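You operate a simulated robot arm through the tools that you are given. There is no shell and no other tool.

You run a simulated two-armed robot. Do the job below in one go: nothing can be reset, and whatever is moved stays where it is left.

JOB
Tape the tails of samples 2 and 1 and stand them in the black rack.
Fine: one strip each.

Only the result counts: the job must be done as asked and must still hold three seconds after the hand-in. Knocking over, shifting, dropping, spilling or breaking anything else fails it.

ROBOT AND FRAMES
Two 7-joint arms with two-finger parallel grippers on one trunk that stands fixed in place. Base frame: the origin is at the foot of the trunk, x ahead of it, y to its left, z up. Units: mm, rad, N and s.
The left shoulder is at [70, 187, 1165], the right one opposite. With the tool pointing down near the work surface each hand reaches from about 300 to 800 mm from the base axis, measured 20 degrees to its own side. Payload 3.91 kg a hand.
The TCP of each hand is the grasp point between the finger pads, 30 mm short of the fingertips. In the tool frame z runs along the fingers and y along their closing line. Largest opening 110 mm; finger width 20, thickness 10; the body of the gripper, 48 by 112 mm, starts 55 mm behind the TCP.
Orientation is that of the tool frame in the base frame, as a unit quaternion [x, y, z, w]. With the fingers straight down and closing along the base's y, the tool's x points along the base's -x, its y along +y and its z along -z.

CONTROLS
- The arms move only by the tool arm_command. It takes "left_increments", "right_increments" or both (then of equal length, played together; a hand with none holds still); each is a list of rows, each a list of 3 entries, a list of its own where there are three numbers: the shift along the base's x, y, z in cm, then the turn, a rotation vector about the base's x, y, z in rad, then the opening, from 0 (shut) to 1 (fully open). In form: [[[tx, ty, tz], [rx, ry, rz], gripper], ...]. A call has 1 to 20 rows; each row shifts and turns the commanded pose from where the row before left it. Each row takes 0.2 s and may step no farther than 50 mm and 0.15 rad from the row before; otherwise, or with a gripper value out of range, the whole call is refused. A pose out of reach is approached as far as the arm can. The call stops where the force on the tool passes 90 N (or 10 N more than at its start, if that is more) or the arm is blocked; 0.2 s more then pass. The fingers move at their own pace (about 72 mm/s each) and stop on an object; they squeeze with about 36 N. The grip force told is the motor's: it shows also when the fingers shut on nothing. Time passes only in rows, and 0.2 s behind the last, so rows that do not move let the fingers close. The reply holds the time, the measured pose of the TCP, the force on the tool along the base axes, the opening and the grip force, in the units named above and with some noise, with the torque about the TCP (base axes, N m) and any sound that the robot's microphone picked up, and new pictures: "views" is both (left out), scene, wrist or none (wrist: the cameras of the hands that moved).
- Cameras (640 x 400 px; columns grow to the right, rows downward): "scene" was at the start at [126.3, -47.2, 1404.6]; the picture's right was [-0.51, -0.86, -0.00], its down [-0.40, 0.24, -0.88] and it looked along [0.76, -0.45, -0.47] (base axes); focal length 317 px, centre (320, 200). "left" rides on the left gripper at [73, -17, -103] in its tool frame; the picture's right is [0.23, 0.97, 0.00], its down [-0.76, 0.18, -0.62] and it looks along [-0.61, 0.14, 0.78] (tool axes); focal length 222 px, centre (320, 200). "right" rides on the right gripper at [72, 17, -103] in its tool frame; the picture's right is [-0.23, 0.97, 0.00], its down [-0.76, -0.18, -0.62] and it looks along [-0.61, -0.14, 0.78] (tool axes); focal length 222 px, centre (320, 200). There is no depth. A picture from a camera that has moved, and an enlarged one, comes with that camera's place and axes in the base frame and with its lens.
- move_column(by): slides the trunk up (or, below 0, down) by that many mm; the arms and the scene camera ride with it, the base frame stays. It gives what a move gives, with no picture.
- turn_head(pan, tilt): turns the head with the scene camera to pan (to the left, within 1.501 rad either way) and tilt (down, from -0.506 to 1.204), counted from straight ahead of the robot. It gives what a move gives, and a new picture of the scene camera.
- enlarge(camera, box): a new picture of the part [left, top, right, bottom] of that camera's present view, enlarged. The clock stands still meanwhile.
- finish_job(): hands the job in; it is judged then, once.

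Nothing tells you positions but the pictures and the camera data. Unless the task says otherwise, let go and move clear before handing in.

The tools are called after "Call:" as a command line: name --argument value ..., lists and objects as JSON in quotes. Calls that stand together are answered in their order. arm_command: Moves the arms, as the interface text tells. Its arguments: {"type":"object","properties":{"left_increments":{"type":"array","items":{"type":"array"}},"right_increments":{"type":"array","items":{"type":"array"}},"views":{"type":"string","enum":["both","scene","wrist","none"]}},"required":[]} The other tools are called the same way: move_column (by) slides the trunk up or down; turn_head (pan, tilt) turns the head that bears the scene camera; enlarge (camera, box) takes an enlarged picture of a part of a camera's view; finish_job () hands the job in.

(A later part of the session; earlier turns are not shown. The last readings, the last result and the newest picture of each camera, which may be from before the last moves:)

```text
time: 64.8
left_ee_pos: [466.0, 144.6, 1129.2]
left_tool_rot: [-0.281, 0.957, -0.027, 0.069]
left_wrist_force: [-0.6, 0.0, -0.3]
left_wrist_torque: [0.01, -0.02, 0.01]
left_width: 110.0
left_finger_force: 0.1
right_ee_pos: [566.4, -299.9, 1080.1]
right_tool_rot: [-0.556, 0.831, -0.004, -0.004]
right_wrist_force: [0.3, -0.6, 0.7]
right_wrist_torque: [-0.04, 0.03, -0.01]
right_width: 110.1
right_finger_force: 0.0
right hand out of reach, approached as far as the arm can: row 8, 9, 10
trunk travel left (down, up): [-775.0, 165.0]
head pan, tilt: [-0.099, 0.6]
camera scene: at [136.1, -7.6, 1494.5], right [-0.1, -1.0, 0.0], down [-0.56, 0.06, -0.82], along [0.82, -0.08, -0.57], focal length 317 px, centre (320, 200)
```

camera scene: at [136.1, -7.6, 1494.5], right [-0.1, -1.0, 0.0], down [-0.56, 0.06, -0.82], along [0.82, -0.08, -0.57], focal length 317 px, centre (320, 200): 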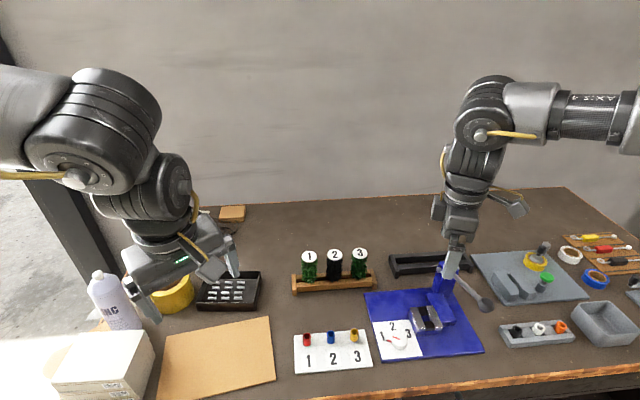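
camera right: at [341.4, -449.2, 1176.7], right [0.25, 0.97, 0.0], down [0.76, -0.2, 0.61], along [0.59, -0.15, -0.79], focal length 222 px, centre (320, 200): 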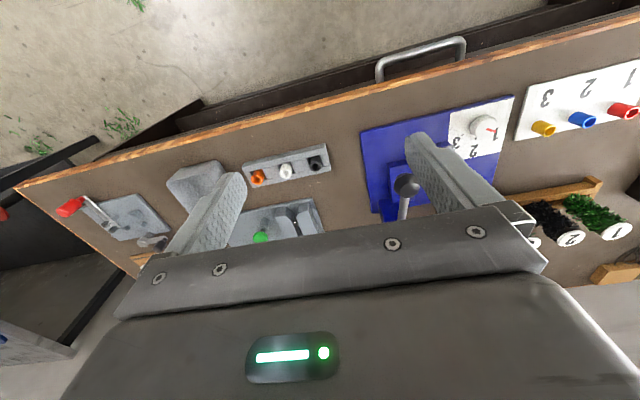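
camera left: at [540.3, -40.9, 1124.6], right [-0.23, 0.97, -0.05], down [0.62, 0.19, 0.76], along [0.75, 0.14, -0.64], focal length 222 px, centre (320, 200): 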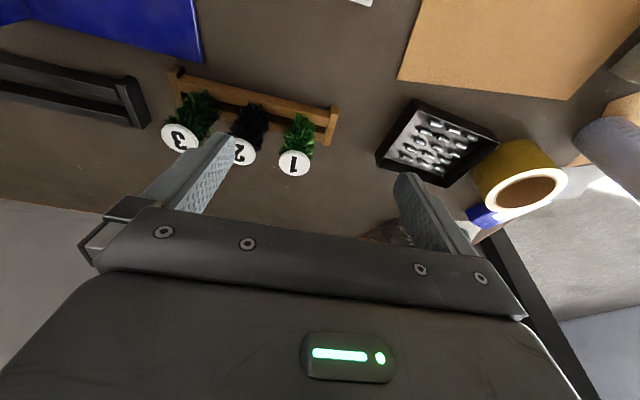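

The right arm is still held back in this elbow-out posture. I'll look at the right shoulder and arm to understand its structure.

Call:
turn_head --pan -1.45 --tilt 0.6

Call:
turn_head --pan 1.45 --tilt 0.6

```text
time: 66.3
left_ee_pos: [465.9, 143.8, 1128.5]
left_tool_rot: [-0.281, 0.957, -0.026, 0.069]
left_wrist_force: [-0.6, 0.8, 0.9]
left_wrist_torque: [0.02, 0.0, 0.02]
left_width: 110.0
left_finger_force: 0.1
right_ee_pos: [565.3, -301.7, 1081.3]
right_tool_rot: [-0.555, 0.832, -0.004, -0.002]
right_wrist_force: [-0.1, 1.4, 0.2]
right_wrist_torque: [-0.04, -0.01, -0.01]
right_width: 109.9
right_finger_force: 0.2
trunk travel left (down, up): [-775.0, 165.0]
head pan, tilt: [-1.45, 0.6]
camera scene: at [58.8, -88.0, 1494.5], right [-0.99, -0.12, 0.0], down [-0.07, 0.56, -0.82], along [0.1, -0.82, -0.57], focal length 317 px, centre (320, 200)
```

scene: 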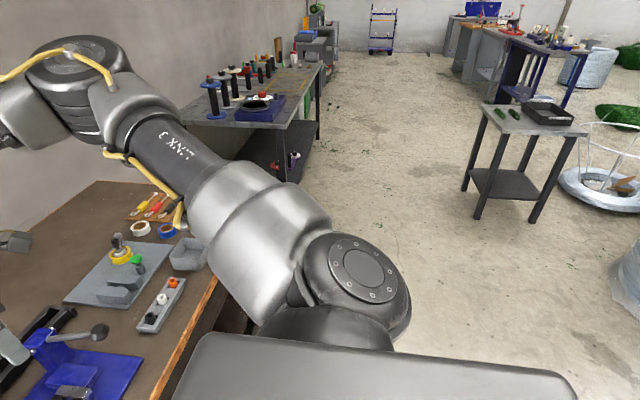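

```text
time: 68.8
left_ee_pos: [466.7, 144.0, 1130.1]
left_tool_rot: [-0.281, 0.957, -0.026, 0.069]
left_wrist_force: [0.5, 0.0, 1.1]
left_wrist_torque: [0.0, -0.02, -0.03]
left_width: 109.9
left_finger_force: 0.1
right_ee_pos: [565.1, -301.8, 1081.0]
right_tool_rot: [-0.555, 0.832, -0.003, -0.003]
right_wrist_force: [0.0, -0.3, -0.1]
right_wrist_torque: [0.0, -0.01, -0.03]
right_width: 109.9
right_finger_force: 0.1
trunk travel left (down, up): [-775.0, 165.0]
head pan, tilt: [1.45, 0.6]
camera scene: at [58.9, 87.6, 1494.6], right [0.99, -0.12, 0.0], down [-0.07, -0.56, -0.83], along [0.1, 0.82, -0.56], focal length 317 px, centre (320, 200)
```

scene: 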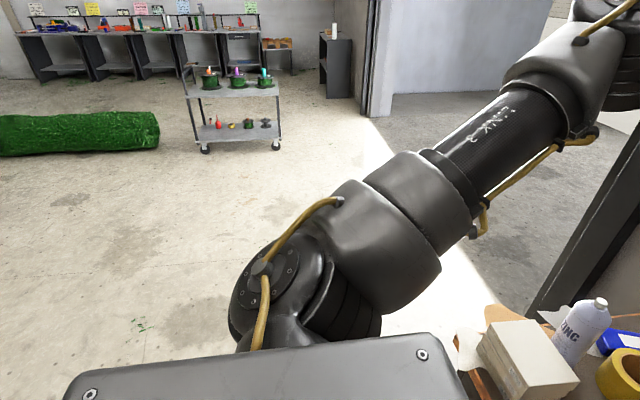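

I now understand the limit. The right arm's shoulder bend is in a flipped branch capped at about 45°, and the left arm is in the good branch. I can flip the right one by stretching it out sideways, taking it slightly behind, over the top and forward again, all in free air to the robot's right.

Call:
arm_command --right_increments '[[[-1.78, -4.15, -0.26], [0, 0, -0.084], 1], [[-1.78, -4.15, -0.26], [0, 0, -0.084], 1], [[-1.78, -4.15, -0.26], [0, 0, -0.084], 1], [[-1.78, -4.15, -0.26], [0, 0, -0.084], 1], [[-1.78, -4.15, -0.26], [0, 0, -0.084], 1], [[-1.78, -4.15, -0.26], [0, 0, -0.084], 1], [[-1.78, -4.15, -0.26], [0, 0, -0.084], 1], [[-1.78, -4.15, -0.26], [0, 0, -0.084], 1], [[-1.78, -4.15, -0.26], [0, 0, -0.084], 1], [[-1.78, -4.15, -0.26], [0, 0, -0.084], 1], [[-1.78, -4.15, -0.26], [0, 0, -0.084], 1], [[-1.78, -4.15, -0.26], [0, 0, -0.084], 1], [[-1.78, -4.15, -0.26], [0, 0, -0.084], 1], [[-1.78, -4.15, -0.26], [0, 0, -0.084], 1]]' --views "none"

Call:
turn_head --pan -1.45 --tilt 0.3

```text
time: 71.8
left_ee_pos: [466.6, 141.6, 1129.5]
left_tool_rot: [-0.28, 0.957, -0.025, 0.07]
left_wrist_force: [-0.2, 0.1, 0.5]
left_wrist_torque: [0.01, 0.01, 0.01]
left_width: 110.1
left_finger_force: 0.0
right_ee_pos: [318.9, -885.6, 1044.3]
right_tool_rot: [-0.001, 1.0, 0.0, -0.006]
right_wrist_force: [-0.3, 0.2, -0.2]
right_wrist_torque: [0.04, 0.01, 0.0]
right_width: 109.9
right_finger_force: 0.0
trunk travel left (down, up): [-775.0, 165.0]
head pan, tilt: [1.45, 0.6]
```

```text
time: 74.3
left_ee_pos: [466.4, 143.5, 1129.3]
left_tool_rot: [-0.28, 0.957, -0.026, 0.069]
left_wrist_force: [1.0, 0.1, 0.4]
left_wrist_torque: [-0.02, 0.0, 0.0]
left_width: 110.0
left_finger_force: 0.1
right_ee_pos: [318.7, -884.4, 1044.8]
right_tool_rot: [-0.001, 1.0, -0.001, -0.006]
right_wrist_force: [-0.6, 0.6, 0.2]
right_wrist_torque: [-0.01, 0.02, 0.0]
right_width: 110.1
right_finger_force: 0.0
trunk travel left (down, up): [-775.0, 165.0]
head pan, tilt: [-1.45, 0.3]
camera scene: at [59.4, -93.1, 1522.0], right [-0.99, -0.12, 0.0], down [-0.04, 0.29, -0.96], along [0.12, -0.95, -0.3], focal length 317 px, centre (320, 200)
```

scene: 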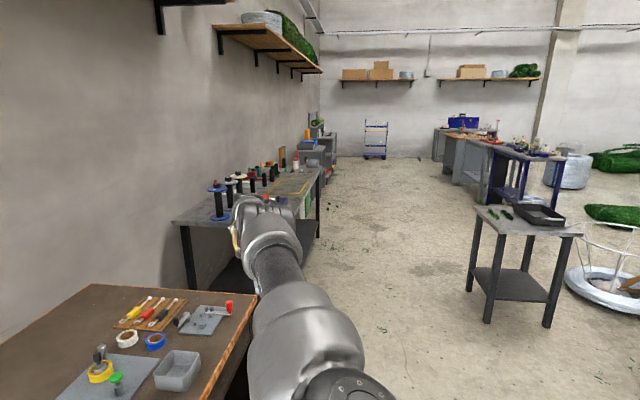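

That worked with no reach problems and the arm is nearly straight out to the right. Now I'll sweep the hand backward past the shoulder line.

Call:
arm_command --right_increments '[[[-4.45, 0, 0], [0, 0, 0], 1], [[-4.45, 0, 0], [0, 0, 0], 1], [[-4.45, 0, 0], [0, 0, 0], 1], [[-4.45, 0, 0], [0, 0, 0], 1], [[-4.45, 0, 0], [0, 0, 0], 1], [[-4.45, 0, 0], [0, 0, 0], 1], [[-4.45, 0, 0], [0, 0, 0], 1], [[-4.45, 0, 0], [0, 0, 0], 1], [[-4.45, 0, 0], [0, 0, 0], 1], [[-4.45, 0, 0], [0, 0, 0], 1], [[-4.45, 0, 0], [0, 0, 0], 1]]' --views "scene"

```text
time: 76.7
left_ee_pos: [464.2, 144.4, 1130.0]
left_tool_rot: [-0.28, 0.957, -0.027, 0.069]
left_wrist_force: [-0.4, -0.8, -0.7]
left_wrist_torque: [0.0, -0.05, 0.01]
left_width: 109.9
left_finger_force: 0.1
right_ee_pos: [-172.6, -881.7, 1045.0]
right_tool_rot: [-0.001, 1.0, -0.001, -0.004]
right_wrist_force: [0.5, -0.3, -0.1]
right_wrist_torque: [0.01, -0.02, 0.02]
right_width: 110.0
right_finger_force: 0.1
trunk travel left (down, up): [-775.0, 165.0]
head pan, tilt: [-1.45, 0.3]
camera scene: at [56.9, -93.1, 1522.2], right [-0.99, -0.12, 0.0], down [-0.03, 0.29, -0.96], along [0.12, -0.95, -0.3], focal length 317 px, centre (320, 200)
```

scene: 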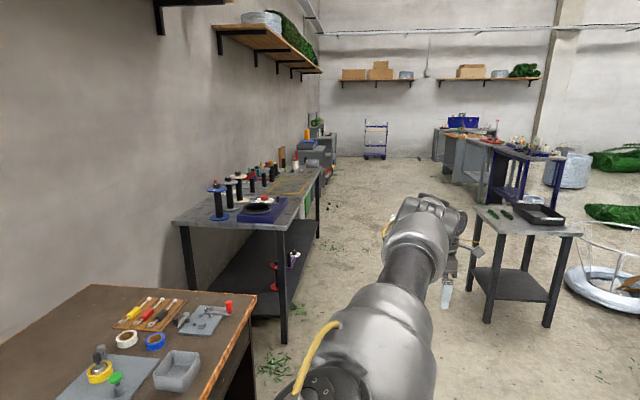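

The arm passed through cleanly. Now I'll take the hand up and over the shoulder line in an arc.

Call:
arm_command --right_increments '[[[0.37, 0, 4.22], [0, 0, 0], 1], [[1.1, 0, 4.09], [0, 0, 0], 1], [[1.79, 0, 3.84], [0, 0, 0], 1], [[2.43, 0, 3.47], [0, 0, 0], 1], [[2.99, 0, 2.99], [0, 0, 0], 1], [[3.47, 0, 2.43], [0, 0, 0], 1], [[3.84, 0, 1.79], [0, 0, 0], 1], [[4.09, 0, 1.1], [0, 0, 0], 1], [[4.22, 0, 0.37], [0, 0, 0], 1]]' --views "scene"

```text
time: 78.7
left_ee_pos: [468.3, 142.8, 1129.4]
left_tool_rot: [-0.279, 0.957, -0.026, 0.068]
left_wrist_force: [-0.7, 0.5, 0.3]
left_wrist_torque: [0.01, 0.0, -0.01]
left_width: 110.2
left_finger_force: 0.0
right_ee_pos: [73.0, -882.5, 1288.0]
right_tool_rot: [0.001, 1.0, 0.001, -0.006]
right_wrist_force: [0.4, 0.2, -0.7]
right_wrist_torque: [0.0, 0.04, 0.0]
right_width: 109.9
right_finger_force: 0.0
trunk travel left (down, up): [-775.0, 165.0]
head pan, tilt: [-1.45, 0.3]
camera scene: at [61.5, -93.0, 1521.9], right [-0.99, -0.12, 0.0], down [-0.04, 0.29, -0.96], along [0.11, -0.95, -0.3], focal length 317 px, centre (320, 200)
```

scene: 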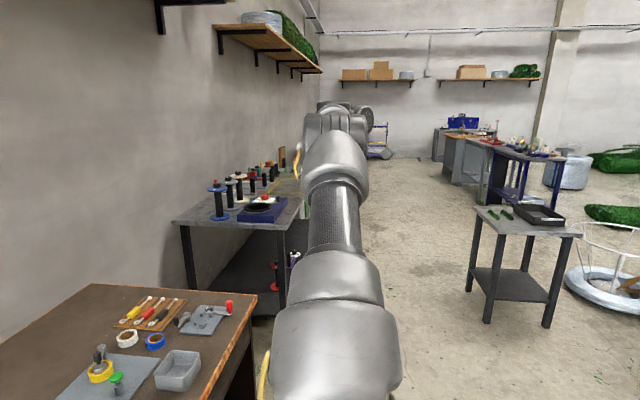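

The top of the arc is reached. Now I'll bring the hand forward and down to the front side.

Call:
arm_command --right_increments '[[[4.22, 0, -0.37], [0, 0, 0], 1], [[4.09, 0, -1.1], [0, 0, 0], 1], [[3.84, 0, -1.79], [0, 0, 0], 1], [[3.47, 0, -2.43], [0, 0, 0], 1], [[2.99, 0, -2.99], [0, 0, 0], 1], [[2.43, 0, -3.47], [0, 0, 0], 1], [[1.79, 0, -3.84], [0, 0, 0], 1], [[1.1, 0, -4.09], [0, 0, 0], 1], [[0.37, 0, -4.22], [0, 0, 0], 1]]' --views "scene"

```text
time: 80.7
left_ee_pos: [467.9, 142.0, 1130.5]
left_tool_rot: [-0.28, 0.957, -0.026, 0.069]
left_wrist_force: [0.2, -0.4, 0.4]
left_wrist_torque: [0.01, 0.02, 0.02]
left_width: 110.0
left_finger_force: 0.2
right_ee_pos: [315.8, -886.8, 1042.9]
right_tool_rot: [0.0, 1.0, 0.0, -0.007]
right_wrist_force: [-0.5, -0.6, -1.1]
right_wrist_torque: [0.02, -0.03, 0.02]
right_width: 110.0
right_finger_force: 0.0
trunk travel left (down, up): [-775.0, 165.0]
head pan, tilt: [-1.45, 0.3]
camera scene: at [59.7, -94.9, 1522.0], right [-0.99, -0.12, 0.0], down [-0.04, 0.29, -0.95], along [0.11, -0.95, -0.3], focal length 317 px, centre (320, 200)
```

scene: 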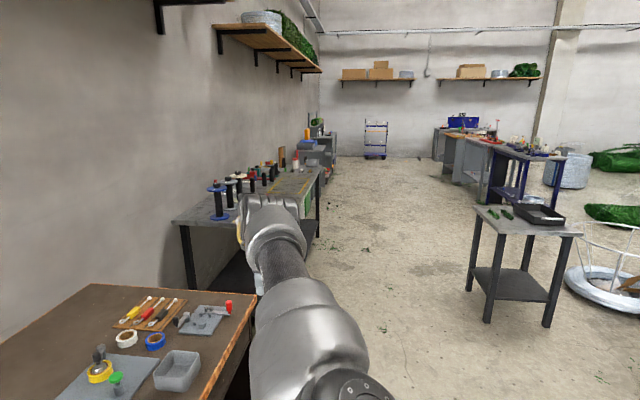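

I'll test whether the branch flipped by coming back inward.

Call:
arm_command --right_increments '[[[1.67, 4.25, 0.3], [0, 0, 0], 1], [[1.67, 4.25, 0.3], [0, 0, 0], 1], [[1.67, 4.25, 0.3], [0, 0, 0], 1], [[1.67, 4.25, 0.3], [0, 0, 0], 1], [[1.67, 4.25, 0.3], [0, 0, 0], 1], [[1.67, 4.25, 0.3], [0, 0, 0], 1], [[1.67, 4.25, 0.3], [0, 0, 0], 1], [[1.67, 4.25, 0.3], [0, 0, 0], 1], [[1.67, 4.25, 0.3], [0, 0, 0], 1], [[1.67, 4.25, 0.3], [0, 0, 0], 1], [[1.67, 4.25, 0.3], [0, 0, 0], 1], [[0, 4.5, 0], [0, 0, 0.1], 1], [[0, 4.5, 0], [0, 0, 0.1], 1], [[0, 4.5, 0], [0, 0, 0.1], 1], [[0, 4.5, 0], [0, 0, 0.1], 1], [[0, 4.5, 0], [0, 0, 0.1], 1]]' --views "none"

Call:
turn_head --pan -0.8 --tilt 0.3

```text
time: 84.1
left_ee_pos: [464.1, 142.6, 1130.4]
left_tool_rot: [-0.28, 0.957, -0.027, 0.07]
left_wrist_force: [-0.2, -0.7, 0.1]
left_wrist_torque: [-0.02, -0.01, -0.01]
left_width: 110.1
left_finger_force: 0.2
right_ee_pos: [476.6, -231.0, 1088.1]
right_tool_rot: [-0.249, 0.969, -0.002, -0.004]
right_wrist_force: [-0.7, -0.8, 0.2]
right_wrist_torque: [0.0, 0.01, 0.03]
right_width: 109.9
right_finger_force: 0.2
right hand out of reach, approached as far as the arm can: row 15, 16
trunk travel left (down, up): [-775.0, 165.0]
head pan, tilt: [-1.45, 0.3]
```

```text
time: 85.2
left_ee_pos: [465.5, 143.2, 1130.2]
left_tool_rot: [-0.281, 0.957, -0.027, 0.069]
left_wrist_force: [0.3, 0.5, -0.8]
left_wrist_torque: [0.0, -0.02, -0.01]
left_width: 110.2
left_finger_force: 0.1
right_ee_pos: [477.7, -231.2, 1088.4]
right_tool_rot: [-0.248, 0.969, -0.001, -0.006]
right_wrist_force: [-0.2, 0.2, -0.6]
right_wrist_torque: [-0.03, -0.02, 0.0]
right_width: 110.3
right_finger_force: 0.0
trunk travel left (down, up): [-775.0, 165.0]
head pan, tilt: [-0.799, 0.3]
camera scene: at [113.2, -67.1, 1522.0], right [-0.72, -0.7, 0.0], down [-0.21, 0.21, -0.96], along [0.67, -0.69, -0.3], focal length 317 px, centre (320, 200)
```

scene: 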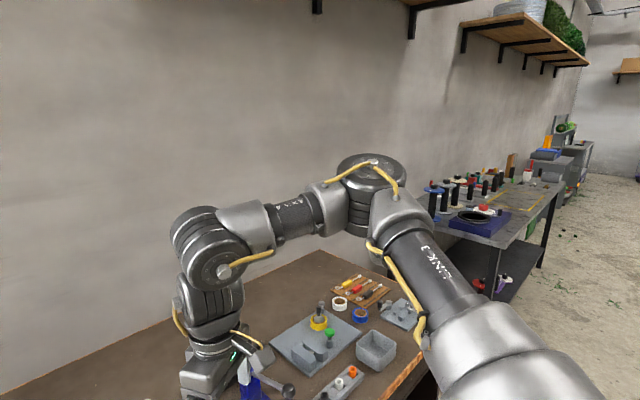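

The posture came back unchanged: the shoulder simply spun around instead of flipping. I'll go round the other way, sideways, back, then underneath to the front, so that the base joint hits its range and the bend is forced through to the other branch. It is still free air on the robot's right.

Call:
arm_command --right_increments '[[[0, -4.5, 0], [0, 0, -0.1], 1], [[0, -4.5, 0], [0, 0, -0.1], 1], [[0, -4.5, 0], [0, 0, -0.1], 1], [[0, -4.5, 0], [0, 0, -0.1], 1], [[-1.45, -4.3, -0.4], [0, 0, -0.1], 1], [[-1.45, -4.3, -0.4], [0, 0, 0], 1], [[-1.45, -4.3, -0.4], [0, 0, 0], 1], [[-1.45, -4.3, -0.4], [0, 0, 0], 1], [[-1.45, -4.3, -0.4], [0, 0, 0], 1], [[-1.45, -4.3, -0.4], [0, 0, 0], 1], [[-1.45, -4.3, -0.4], [0, 0, 0], 1], [[-1.45, -4.3, -0.4], [0, 0, 0], 1], [[-1.45, -4.3, -0.4], [0, 0, 0], 1], [[-1.45, -4.3, -0.4], [0, 0, 0], 1], [[-1.45, -4.3, -0.4], [0, 0, 0], 1]]' --views "none"

Call:
arm_command --right_increments '[[[-4.45, 0, 0], [0, 0, 0], 1], [[-4.45, 0, 0], [0, 0, 0], 1], [[-4.45, 0, 0], [0, 0, 0], 1], [[-4.45, 0, 0], [0, 0, 0], 1], [[-4.45, 0, 0], [0, 0, 0], 1], [[-4.45, 0, 0], [0, 0, 0], 1], [[-4.45, 0, 0], [0, 0, 0], 1], [[-4.45, 0, 0], [0, 0, 0], 1], [[-4.45, 0, 0], [0, 0, 0], 1], [[-4.45, 0, 0], [0, 0, 0], 1], [[-4.45, 0, 0], [0, 0, 0], 1]]' --views "none"

Call:
turn_head --pan -1.45 --tilt 0.5

```text
time: 88.4
left_ee_pos: [466.6, 140.7, 1129.7]
left_tool_rot: [-0.279, 0.957, -0.026, 0.069]
left_wrist_force: [-0.3, -0.3, 0.4]
left_wrist_torque: [0.02, -0.03, 0.02]
left_width: 110.1
left_finger_force: 0.0
right_ee_pos: [321.7, -885.6, 1038.2]
right_tool_rot: [-0.001, 1.0, 0.0, -0.007]
right_wrist_force: [-0.2, 0.0, -0.3]
right_wrist_torque: [0.02, 0.03, 0.03]
right_width: 110.0
right_finger_force: 0.1
trunk travel left (down, up): [-775.0, 165.0]
head pan, tilt: [-0.799, 0.3]
```

```text
time: 90.8
left_ee_pos: [464.3, 142.6, 1130.6]
left_tool_rot: [-0.281, 0.957, -0.026, 0.07]
left_wrist_force: [0.5, 0.2, -0.1]
left_wrist_torque: [-0.02, 0.0, 0.02]
left_width: 109.6
left_finger_force: 0.0
right_ee_pos: [-171.1, -883.8, 1041.5]
right_tool_rot: [-0.002, 1.0, -0.001, -0.004]
right_wrist_force: [0.1, 0.9, 0.1]
right_wrist_torque: [-0.02, -0.04, -0.01]
right_width: 110.2
right_finger_force: 0.1
trunk travel left (down, up): [-775.0, 165.0]
head pan, tilt: [-0.799, 0.3]
```

```text
time: 91.8
left_ee_pos: [466.1, 144.2, 1130.7]
left_tool_rot: [-0.281, 0.957, -0.026, 0.069]
left_wrist_force: [-0.5, 0.5, 0.0]
left_wrist_torque: [0.02, 0.01, 0.0]
left_width: 110.2
left_finger_force: 0.0
right_ee_pos: [-169.8, -883.6, 1044.1]
right_tool_rot: [-0.001, 1.0, 0.0, -0.005]
right_wrist_force: [-0.2, -1.2, 0.0]
right_wrist_torque: [0.01, -0.01, -0.01]
right_width: 110.1
right_finger_force: 0.0
trunk travel left (down, up): [-775.0, 165.0]
head pan, tilt: [-1.45, 0.499]
camera scene: at [58.8, -90.7, 1503.7], right [-0.99, -0.12, 0.0], down [-0.06, 0.48, -0.88], along [0.11, -0.87, -0.48], focal length 317 px, centre (320, 200)
```

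scene: 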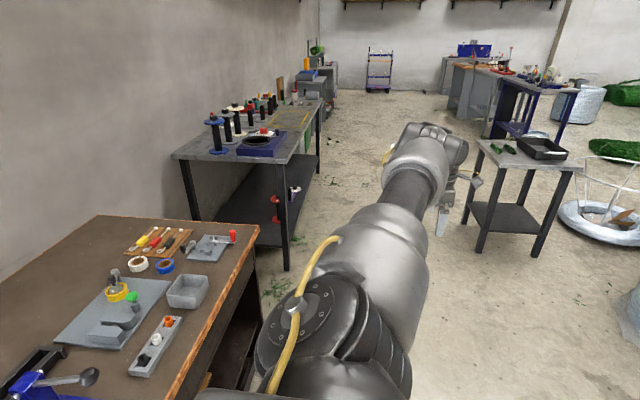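

At the back position the shoulder joint shows its cable side. Now I'll go underneath toward the front in an arc; this is clear of the bench, which starts at x≈438.

Call:
arm_command --right_increments '[[[0.37, 0, -4.22], [0, 0, 0], 1], [[1.1, 0, -4.09], [0, 0, 0], 1], [[1.79, 0, -3.84], [0, 0, 0], 1], [[2.43, 0, -3.47], [0, 0, 0], 1], [[2.99, 0, -2.99], [0, 0, 0], 1], [[3.47, 0, -2.43], [0, 0, 0], 1], [[3.84, 0, -1.79], [0, 0, 0], 1], [[4.09, 0, -1.1], [0, 0, 0], 1], [[4.22, 0, -0.37], [0, 0, 0], 1]]' --views "scene"

Call:
arm_command --right_increments '[[[4.22, 0, 0.37], [0, 0, 0], 1], [[4.09, 0, 1.1], [0, 0, 0], 1], [[3.84, 0, 1.79], [0, 0, 0], 1], [[3.47, 0, 2.43], [0, 0, 0], 1], [[2.99, 0, 2.99], [0, 0, 0], 1], [[2.43, 0, 3.47], [0, 0, 0], 1], [[1.79, 0, 3.84], [0, 0, 0], 1], [[1.1, 0, 4.09], [0, 0, 0], 1], [[0.37, 0, 4.22], [0, 0, 0], 1]]' --views "scene"

```text
time: 93.8
left_ee_pos: [467.8, 142.9, 1128.8]
left_tool_rot: [-0.281, 0.957, -0.025, 0.068]
left_wrist_force: [0.1, 0.1, -0.4]
left_wrist_torque: [0.0, 0.03, 0.02]
left_width: 110.0
left_finger_force: 0.1
right_ee_pos: [84.4, -843.5, 809.2]
right_tool_rot: [0.0, 1.0, 0.0, -0.008]
right_wrist_force: [-0.4, 0.7, 1.0]
right_wrist_torque: [0.02, 0.0, -0.01]
right_width: 109.9
right_finger_force: 0.0
right hand out of reach, approached as far as the arm can: row 2, 3, 4, 5
trunk travel left (down, up): [-775.0, 165.0]
head pan, tilt: [-1.45, 0.499]
camera scene: at [62.0, -90.9, 1503.5], right [-0.99, -0.12, 0.0], down [-0.06, 0.48, -0.88], along [0.1, -0.87, -0.48], focal length 317 px, centre (320, 200)
```

scene: 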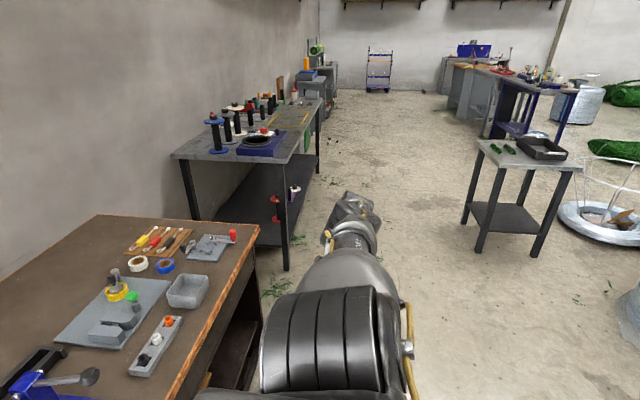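

```text
time: 95.8
left_ee_pos: [469.7, 147.8, 1128.3]
left_tool_rot: [-0.281, 0.957, -0.028, 0.067]
left_wrist_force: [0.8, 1.0, -0.5]
left_wrist_torque: [-0.03, 0.06, -0.02]
left_width: 110.0
left_finger_force: 0.0
right_ee_pos: [201.7, -841.1, 931.4]
right_tool_rot: [0.001, 1.0, -0.003, 0.025]
right_wrist_force: [-6.6, 0.5, -3.9]
right_wrist_torque: [0.01, -0.52, 0.04]
right_width: 110.0
right_finger_force: 0.1
right hand out of reach, approached as far as the arm can: row 2, 3, 4, 5, 6, 7, 8
trunk travel left (down, up): [-775.0, 165.0]
head pan, tilt: [-1.45, 0.499]
camera scene: at [62.6, -84.5, 1503.5], right [-0.99, -0.12, 0.0], down [-0.06, 0.47, -0.88], along [0.1, -0.87, -0.48], focal length 317 px, centre (320, 200)
```

scene: 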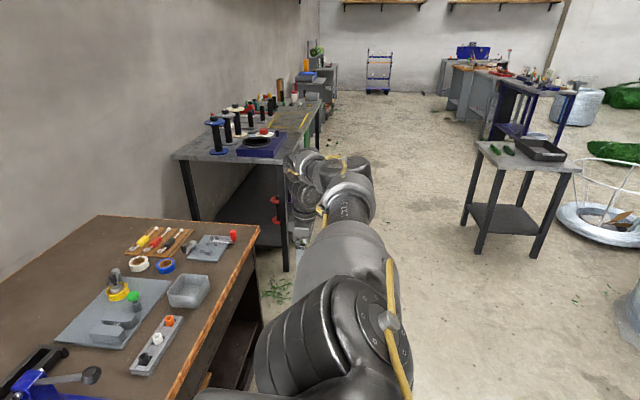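

The posture has changed: the shoulder now shows its cable side with the hand in front. I'll continue the hand forward and up, then inward over the bench front at a safe height.

Call:
arm_command --right_increments '[[[2.8, 0, 2.85], [0, 0, 0], 1], [[2.8, 0, 2.85], [0, 0, 0], 1], [[2.8, 0, 2.85], [0, 0, 0], 1], [[2.8, 0, 2.85], [0, 0, 0], 1]]' --views "scene"

```text
time: 96.8
left_ee_pos: [468.9, 144.2, 1128.0]
left_tool_rot: [-0.28, 0.957, -0.026, 0.068]
left_wrist_force: [0.3, 0.1, -0.8]
left_wrist_torque: [0.0, 0.01, 0.02]
left_width: 110.0
left_finger_force: 0.0
right_ee_pos: [293.6, -845.1, 1035.1]
right_tool_rot: [0.0, 1.0, -0.002, -0.008]
right_wrist_force: [-0.1, -0.5, 0.1]
right_wrist_torque: [-0.02, -0.01, -0.03]
right_width: 109.8
right_finger_force: 0.0
trunk travel left (down, up): [-775.0, 165.0]
head pan, tilt: [-1.45, 0.499]
camera scene: at [62.3, -89.5, 1503.5], right [-0.99, -0.12, 0.0], down [-0.06, 0.47, -0.88], along [0.1, -0.87, -0.48], focal length 317 px, centre (320, 200)
```

scene: 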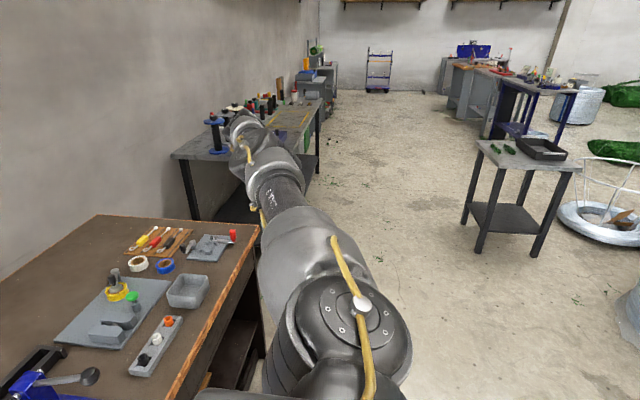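

The shoulder joint now shows its cable side while the hand is in front, which is the good branch like the left arm's. I'll come inward.

Call:
arm_command --right_increments '[[[2.06, 4.25, 0.6], [0, 0, 0], 1], [[2.06, 4.25, 0.6], [0, 0, 0], 1], [[2.06, 4.25, 0.6], [0, 0, 0], 1], [[2.06, 4.25, 0.6], [0, 0, 0], 1], [[2.06, 4.25, 0.6], [0, 0, 0], 1], [[2.06, 4.25, 0.6], [0, 0, 0], 1], [[2.06, 4.25, 0.6], [0, 0, 0], 1], [[2.06, 4.25, 0.6], [0, 0, 0], 1], [[2.06, 4.25, 0.6], [0, 0, 0], 1], [[2.06, 4.25, 0.6], [0, 0, 0], 1], [[0, 4.5, 0], [0, 0, 0], 1], [[0, 4.5, 0], [0, 0, 0], 1], [[0, 4.5, 0], [0, 0, 0], 1], [[0, 4.5, 0], [0, 0, 0], 1], [[0, 4.5, 0], [0, 0, 0], 1], [[0, 4.5, 0], [0, 0, 0], 1]]' --views "none"

Call:
turn_head --pan -0.6 --tilt 0.5

```text
time: 100.2
left_ee_pos: [467.3, 146.7, 1129.3]
left_tool_rot: [-0.28, 0.957, -0.027, 0.068]
left_wrist_force: [0.4, 0.7, 0.0]
left_wrist_torque: [0.0, 0.01, 0.0]
left_width: 110.0
left_finger_force: 0.0
right_ee_pos: [519.8, -160.0, 1083.7]
right_tool_rot: [0.0, 1.0, -0.002, -0.006]
right_wrist_force: [0.3, -0.1, 0.0]
right_wrist_torque: [0.03, -0.01, 0.01]
right_width: 110.0
right_finger_force: 0.2
right hand out of reach, approached as far as the arm can: row 1, 2, 3
trunk travel left (down, up): [-775.0, 165.0]
head pan, tilt: [-1.45, 0.499]
```

```text
time: 101.4
left_ee_pos: [466.9, 144.1, 1129.0]
left_tool_rot: [-0.281, 0.957, -0.027, 0.069]
left_wrist_force: [0.4, -0.3, 0.6]
left_wrist_torque: [-0.01, 0.02, -0.03]
left_width: 110.2
left_finger_force: 0.0
right_ee_pos: [518.8, -163.2, 1084.7]
right_tool_rot: [-0.001, 1.0, -0.001, -0.007]
right_wrist_force: [-0.1, 0.4, -0.4]
right_wrist_torque: [0.01, 0.01, 0.01]
right_width: 110.0
right_finger_force: 0.0
trunk travel left (down, up): [-775.0, 165.0]
head pan, tilt: [-0.6, 0.499]
camera scene: at [123.3, -51.1, 1503.6], right [-0.57, -0.82, 0.0], down [-0.4, 0.27, -0.88], along [0.72, -0.5, -0.48], focal length 317 px, centre (320, 200)
```

scene: 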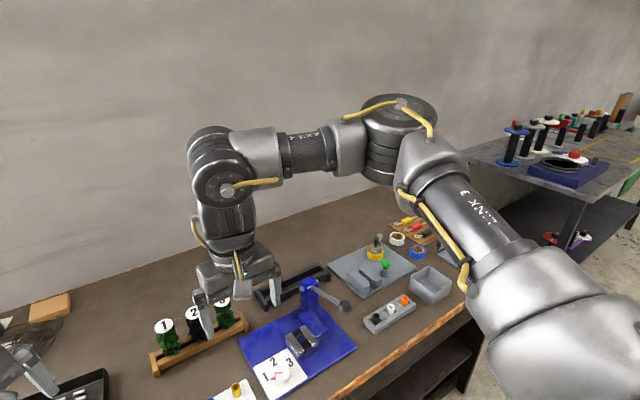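

The flip worked: the right hand is now at (519, −163) with no limit reached. I'll move over the samples for a close look.

Call:
arm_command --right_increments '[[[4, 1.2, -0.5], [0, 0, 0], 1], [[4, 1.2, -0.5], [0, 0, 0], 1], [[4, 1.2, -0.5], [0, 0, 0], 1], [[4, 1.2, -0.5], [0, 0, 0], 1]]' --left_increments '[[[-2, 4, 0], [0, 0, 0], 1], [[-2, 4, 0], [0, 0, 0], 1], [[-2, 3, 0], [0, 0, 0], 1], [[0, 0, 0], [0, 0, 0], 1]]' --views "both"

```text
time: 102.4
left_ee_pos: [408.0, 261.0, 1127.9]
left_tool_rot: [-0.28, 0.957, -0.028, 0.067]
left_wrist_force: [-0.2, 0.6, 0.7]
left_wrist_torque: [-0.06, 0.03, -0.01]
left_width: 109.9
left_finger_force: 0.1
right_ee_pos: [680.8, -108.4, 1063.3]
right_tool_rot: [-0.002, 1.0, -0.003, -0.006]
right_wrist_force: [0.5, 0.5, 0.1]
right_wrist_torque: [-0.06, 0.01, 0.01]
right_width: 110.2
right_finger_force: 0.1
trunk travel left (down, up): [-775.0, 165.0]
head pan, tilt: [-0.6, 0.499]
camera scene: at [125.3, -45.4, 1503.7], right [-0.57, -0.82, 0.0], down [-0.4, 0.27, -0.88], along [0.72, -0.5, -0.48], focal length 317 px, centre (320, 200)
camera right: at [608.7, -91.9, 1168.2], right [0.22, 0.97, -0.01], down [0.77, -0.17, 0.61], along [0.6, -0.14, -0.79], focal length 222 px, centre (320, 200)
camera left: at [341.1, 206.8, 1224.8], right [-0.71, 0.7, -0.12], down [0.45, 0.57, 0.69], along [0.54, 0.43, -0.72], focal length 222 px, centre (320, 200)
```

scene: 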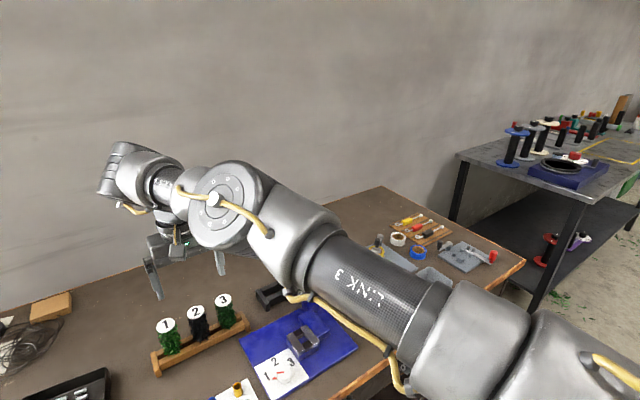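
right: 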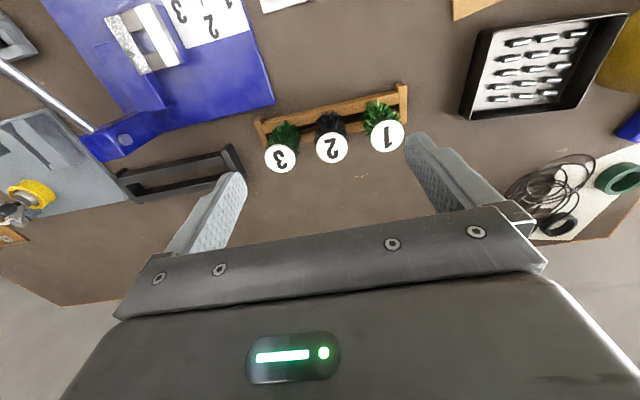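
left: 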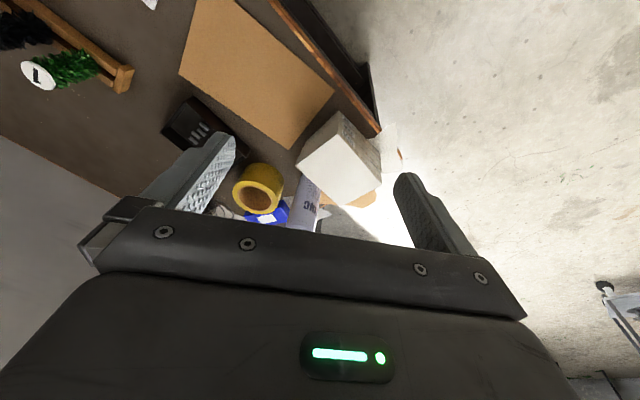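

The right hand sees all three samples nicely, so I'll enlarge to measure them.

Call:
enlarge --camera "right" --box '[240, 70, 420, 182]'

Call:
enlarge --camera "scene" --box '[130, 270, 270, 380]'

Call:
enlarge --camera "right" --box '[90, 120, 260, 226]'

```text
3.56 times, centred on (330, 126) of right
camera zoom: at [608.7, -91.9, 1168.2], right [0.22, 0.97, -0.01], down [0.77, -0.17, 0.61], along [0.6, -0.14, -0.79], focal length 790 px, centre (284, 463)
```

zoom: 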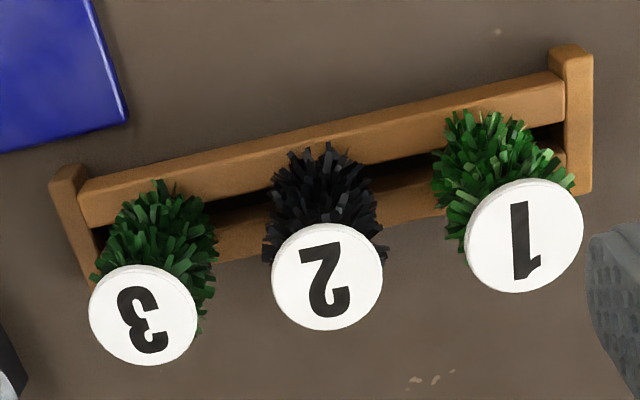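

```text
3.64 times, centred on (200, 325) of scene
camera zoom: at [125.3, -45.4, 1503.7], right [-0.57, -0.82, 0.0], down [-0.4, 0.27, -0.88], along [0.72, -0.5, -0.48], focal length 1151 px, centre (756, -254)
```

zoom: 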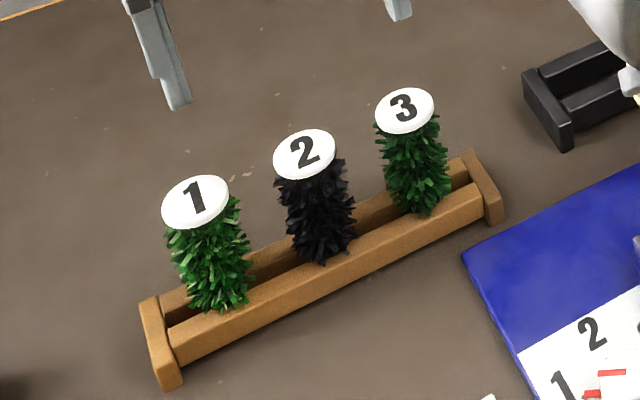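

```text
3.76 times, centred on (175, 173) of right
camera zoom: at [608.7, -91.9, 1168.2], right [0.22, 0.97, -0.01], down [0.77, -0.17, 0.61], along [0.6, -0.14, -0.79], focal length 836 px, centre (866, 302)
```

zoom: 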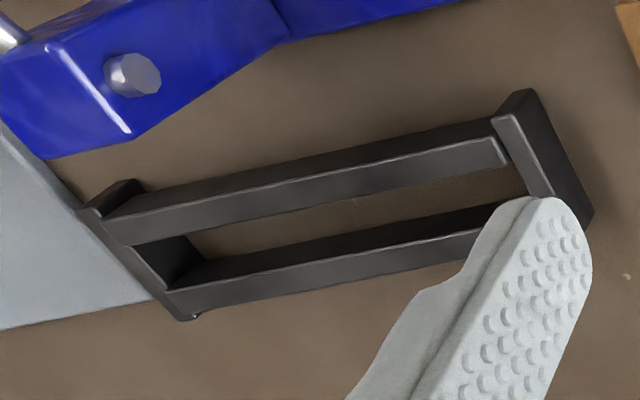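

Measurements: samples at x≈727, y≈−38 (1), −104 (2) and −172 (3); disc tops z≈913.5; rack top ≈825; leaf radius about 25 mm. I'll raise the hand, lower the trunk for better reach, then yaw and tilt slightly so the fingers pass between neighbours when taking sample 2.

Call:
arm_command --right_increments '[[[0, 0, 4], [0, 0, 0], 0.53], [[0, 0, 3], [0, 0, 0], 0.53]]' --views "none"

Call:
move_column --by -125

Call:
arm_command --right_increments '[[[0, 0, 0], [0, 0, 0.14], 0.53], [[0, 0, 0], [0, 0, 0.14], 0.53], [[0, 0, 0], [0, 0, 0.14], 0.53], [[0, 0, 0], [0, 0, 0.14], 0.53], [[0, 0, 0], [0, 0, 0.14], 0.53], [[1.0, 0.1, 0], [0.0676, -0.0803, 0], 0.53], [[1.0, 0.1, 0], [0.0676, -0.0803, 0], 0.53]]' --views "both"

```text
time: 103.0
left_ee_pos: [405.4, 257.4, 1128.7]
left_tool_rot: [-0.28, 0.957, -0.027, 0.069]
left_wrist_force: [0.1, 0.4, -0.5]
left_wrist_torque: [-0.06, -0.02, -0.01]
left_width: 110.1
left_finger_force: 0.0
right_ee_pos: [678.0, -109.9, 1133.6]
right_tool_rot: [-0.001, 1.0, -0.002, -0.007]
right_wrist_force: [0.3, 0.2, -0.8]
right_wrist_torque: [-0.04, -0.03, 0.0]
right_width: 58.1
right_finger_force: 0.0
trunk travel left (down, up): [-775.0, 165.0]
head pan, tilt: [-0.6, 0.499]
```

```text
time: 104.5
left_ee_pos: [406.2, 255.5, 1005.1]
left_tool_rot: [-0.281, 0.957, -0.027, 0.069]
left_wrist_force: [-1.0, -0.4, 0.7]
left_wrist_torque: [-0.01, -0.02, 0.03]
left_width: 109.9
left_finger_force: 0.1
right_ee_pos: [680.0, -112.6, 1007.9]
right_tool_rot: [-0.001, 1.0, -0.001, -0.006]
right_wrist_force: [-0.5, -0.3, 0.9]
right_wrist_torque: [0.01, 0.0, 0.02]
right_width: 58.2
right_finger_force: 0.0
trunk travel left (down, up): [-650.0, 290.0]
head pan, tilt: [-0.6, 0.499]
```

```text
time: 106.1
left_ee_pos: [405.7, 254.5, 1004.4]
left_tool_rot: [-0.28, 0.957, -0.026, 0.068]
left_wrist_force: [-0.3, 0.8, 0.6]
left_wrist_torque: [0.04, -0.02, 0.0]
left_width: 110.3
left_finger_force: 0.2
right_ee_pos: [699.3, -111.3, 1007.9]
right_tool_rot: [-0.342, 0.935, 0.033, 0.094]
right_wrist_force: [-0.3, -0.2, 0.1]
right_wrist_torque: [0.05, -0.03, -0.01]
right_width: 58.4
right_finger_force: 0.1
trunk travel left (down, up): [-650.0, 290.0]
head pan, tilt: [-0.6, 0.499]
camera scene: at [123.4, -53.0, 1378.6], right [-0.57, -0.82, 0.0], down [-0.4, 0.27, -0.88], along [0.72, -0.5, -0.48], focal length 317 px, centre (320, 200)
camera right: at [618.2, -157.8, 1095.9], right [-0.46, 0.89, 0.04], down [0.59, 0.27, 0.76], along [0.66, 0.38, -0.65], focal length 222 px, centre (320, 200)
```

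scene: 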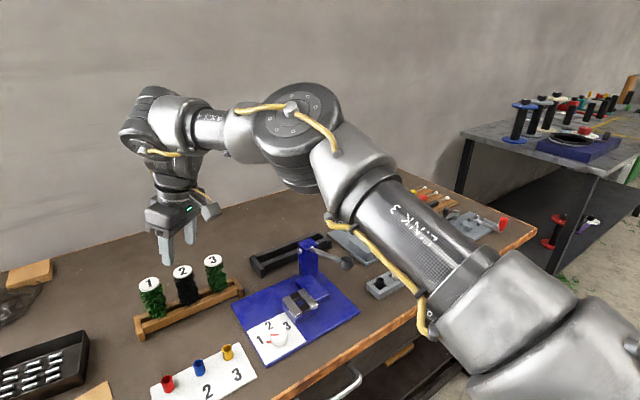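
right: 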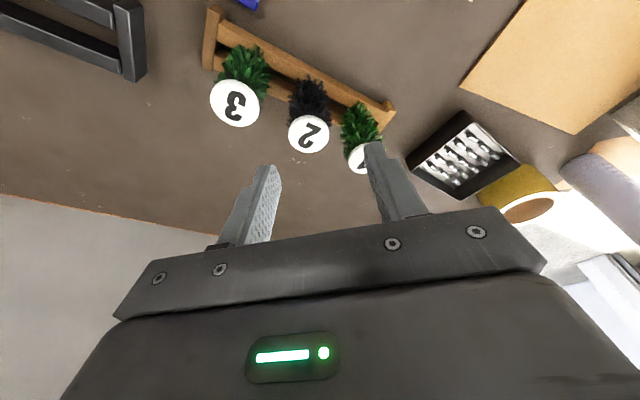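

The posture is good and a second view puts sample 2 at about (725, −104.5), which agrees. I'll come down to just above the discs and check the alignment.

Call:
arm_command --right_increments '[[[2.7, 0.7, 0], [0, 0, 0], 0.53], [[0, 0, -2.8], [0, 0, 0], 0.53], [[0, 0, -2.8], [0, 0, 0], 0.53]]' --views "both"

Call:
enlarge --camera "right" --box '[200, 60, 440, 260]'

Call:
enlarge --camera "scene" --box '[110, 190, 260, 340]'

```text
time: 106.9
left_ee_pos: [407.0, 255.2, 1004.2]
left_tool_rot: [-0.28, 0.957, -0.026, 0.068]
left_wrist_force: [-0.1, 0.1, -0.1]
left_wrist_torque: [-0.02, 0.02, 0.02]
left_width: 109.9
left_finger_force: 0.0
right_ee_pos: [724.6, -104.2, 950.5]
right_tool_rot: [-0.342, 0.935, 0.033, 0.093]
right_wrist_force: [-0.4, -0.1, 0.2]
right_wrist_torque: [-0.01, -0.02, 0.03]
right_width: 58.2
right_finger_force: 0.0
trunk travel left (down, up): [-650.0, 290.0]
head pan, tilt: [-0.6, 0.499]
camera scene: at [124.0, -51.6, 1378.6], right [-0.57, -0.82, 0.0], down [-0.4, 0.27, -0.88], along [0.72, -0.5, -0.48], focal length 317 px, centre (320, 200)
camera right: at [643.5, -149.7, 1038.3], right [-0.46, 0.89, 0.04], down [0.59, 0.27, 0.76], along [0.66, 0.37, -0.65], focal length 222 px, centre (320, 200)
```

scene: 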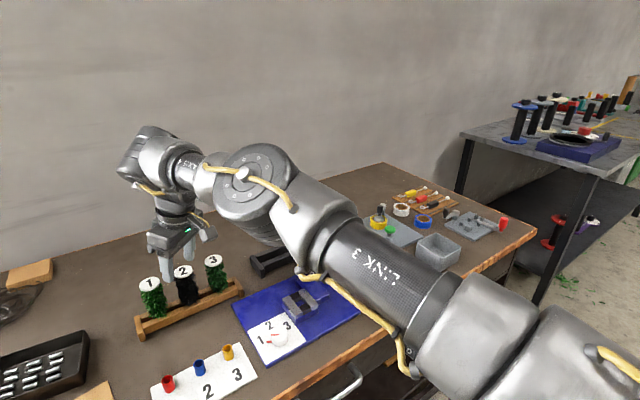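
right: 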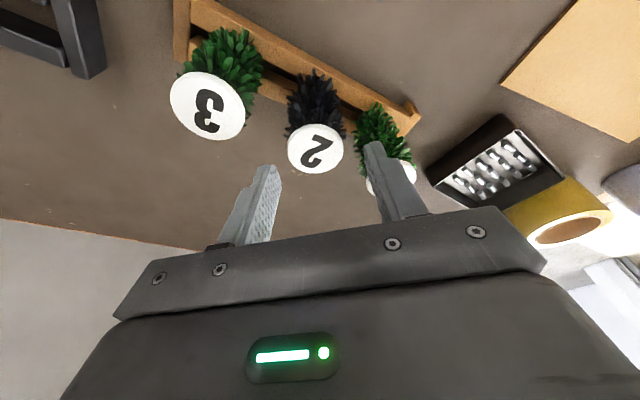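

```text
2.00 times, centred on (320, 160) of right
camera zoom: at [643.5, -149.7, 1038.3], right [-0.46, 0.89, 0.04], down [0.59, 0.27, 0.76], along [0.66, 0.37, -0.65], focal length 444 px, centre (320, 280)
```

zoom: 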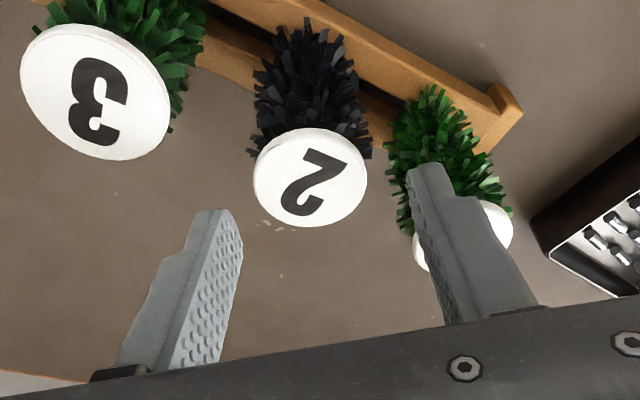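

```text
2.67 times, centred on (185, 265) of scene
camera zoom: at [124.0, -51.6, 1378.6], right [-0.57, -0.82, 0.0], down [-0.4, 0.27, -0.88], along [0.72, -0.5, -0.48], focal length 844 px, centre (680, 27)
```

zoom: 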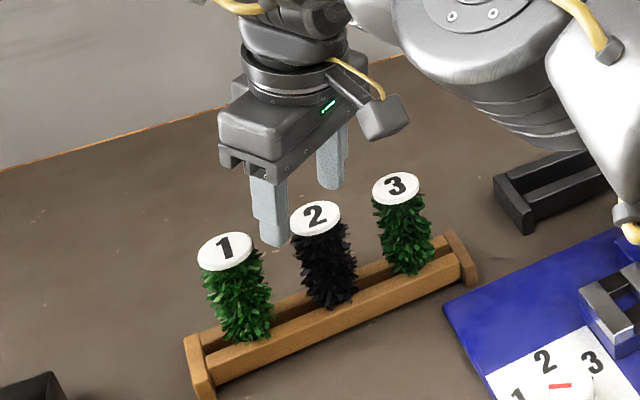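

The fingers straddle sample 2 with a few millimetres of clearance to sample 1. I'll shift 1 mm and descend in steps.

Call:
arm_command --right_increments '[[[0.08, -0.13, -1.5], [0, 0, 0], 0.53], [[0, 0, -1.5], [0, 0, 0], 0.53], [[0, 0, -1.5], [0, 0, 0], 0.53]]' --views "wrist"

Call:
enlarge --camera "right" --box '[200, 60, 440, 260]'

Call:
enlarge --camera "scene" --box '[110, 190, 260, 340]'

```text
time: 107.7
left_ee_pos: [405.8, 254.7, 1005.3]
left_tool_rot: [-0.28, 0.957, -0.026, 0.069]
left_wrist_force: [-0.5, 0.0, -0.3]
left_wrist_torque: [0.03, -0.01, -0.01]
left_width: 109.9
left_finger_force: 0.1
right_ee_pos: [727.1, -105.0, 907.8]
right_tool_rot: [-0.342, 0.934, 0.034, 0.094]
right_wrist_force: [0.2, 0.7, 0.8]
right_wrist_torque: [0.02, 0.0, 0.02]
right_width: 58.4
right_finger_force: 0.0
trunk travel left (down, up): [-650.0, 290.0]
head pan, tilt: [-0.6, 0.499]
camera right: at [645.2, -152.0, 995.0], right [-0.46, 0.89, 0.04], down [0.59, 0.27, 0.76], along [0.66, 0.37, -0.65], focal length 222 px, centre (320, 200)
```

right: 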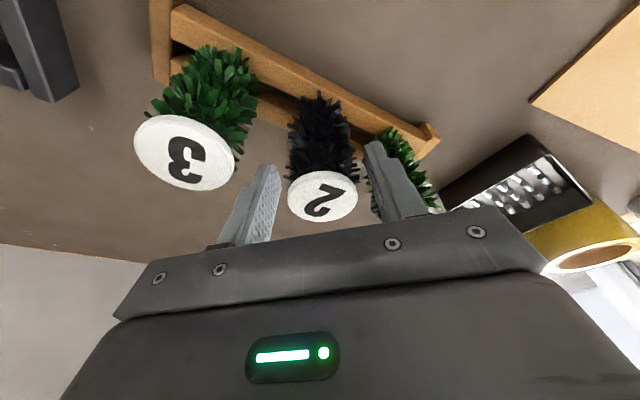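

```text
2.00 times, centred on (320, 160) of right
camera zoom: at [645.2, -152.0, 995.0], right [-0.46, 0.89, 0.04], down [0.59, 0.27, 0.76], along [0.66, 0.37, -0.65], focal length 444 px, centre (320, 280)
```

zoom: 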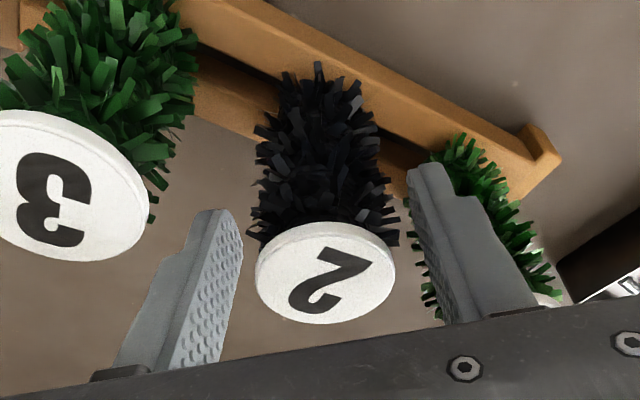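

```text
2.67 times, centred on (185, 265) of scene
camera zoom: at [123.4, -51.5, 1378.6], right [-0.56, -0.83, 0.0], down [-0.4, 0.27, -0.88], along [0.72, -0.5, -0.48], focal length 844 px, centre (680, 27)
```

zoom: 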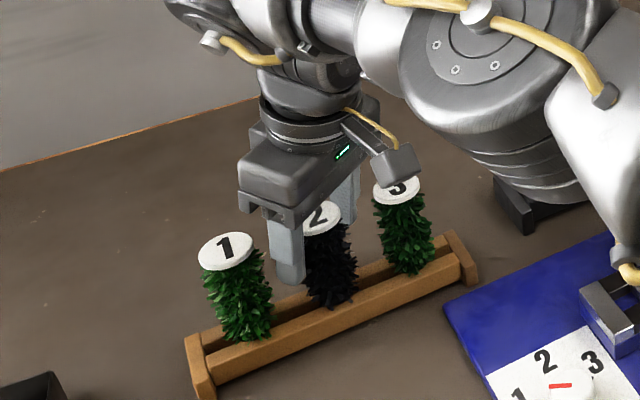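

All clear so far. I'll descend to grip height, then close.

Call:
arm_command --right_increments '[[[0, 0, -1.5], [0, 0, 0], 0.53], [[0, 0, -1.5], [0, 0, 0], 0.53], [[0, 0, 0], [0, 0, 0], 0.53]]' --views "none"

Call:
arm_command --right_increments '[[[0, 0, 0], [0, 0, 0], 0.3], [[0, 0, 0], [0, 0, 0], 0.0], [[0, 0, 0], [0, 0, 0], 0.0], [[0, 0, 0], [0, 0, 0], 0.0]]' --views "wrist"

Call:
enlarge --camera "scene" --box '[110, 190, 260, 340]'

```text
time: 108.5
left_ee_pos: [406.1, 255.8, 1004.5]
left_tool_rot: [-0.281, 0.957, -0.027, 0.069]
left_wrist_force: [0.4, -0.9, 1.0]
left_wrist_torque: [-0.04, 0.0, -0.02]
left_width: 110.0
left_finger_force: 0.1
right_ee_pos: [725.8, -104.6, 877.2]
right_tool_rot: [-0.342, 0.934, 0.033, 0.093]
right_wrist_force: [1.3, 0.5, -0.4]
right_wrist_torque: [-0.01, 0.01, 0.01]
right_width: 58.4
right_finger_force: 0.2
trunk travel left (down, up): [-650.0, 290.0]
head pan, tilt: [-0.6, 0.499]
```

```text
time: 109.5
left_ee_pos: [406.3, 255.5, 1004.2]
left_tool_rot: [-0.281, 0.957, -0.027, 0.069]
left_wrist_force: [0.4, -0.5, -0.8]
left_wrist_torque: [-0.01, 0.0, 0.0]
left_width: 110.0
left_finger_force: 0.1
right_ee_pos: [726.5, -105.1, 877.5]
right_tool_rot: [-0.342, 0.934, 0.033, 0.093]
right_wrist_force: [0.0, -0.5, 0.4]
right_wrist_torque: [-0.03, -0.03, 0.0]
right_width: 36.4
right_finger_force: 36.2
trunk travel left (down, up): [-650.0, 290.0]
head pan, tilt: [-0.6, 0.499]
camera right: at [644.5, -151.8, 964.6], right [-0.46, 0.89, 0.04], down [0.59, 0.27, 0.76], along [0.66, 0.37, -0.65], focal length 222 px, centre (320, 200)
```

right: 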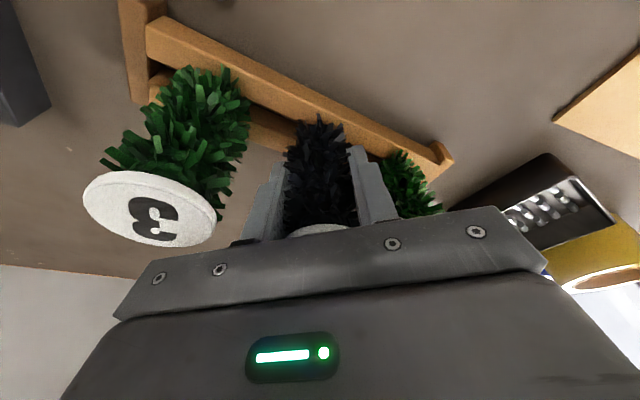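

```text
2.67 times, centred on (185, 265) of scene
camera zoom: at [123.3, -51.4, 1378.6], right [-0.56, -0.83, 0.0], down [-0.4, 0.27, -0.88], along [0.72, -0.5, -0.48], focal length 844 px, centre (680, 27)
```

zoom: 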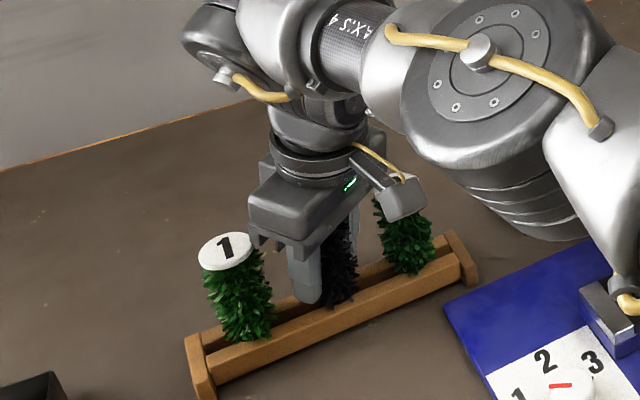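

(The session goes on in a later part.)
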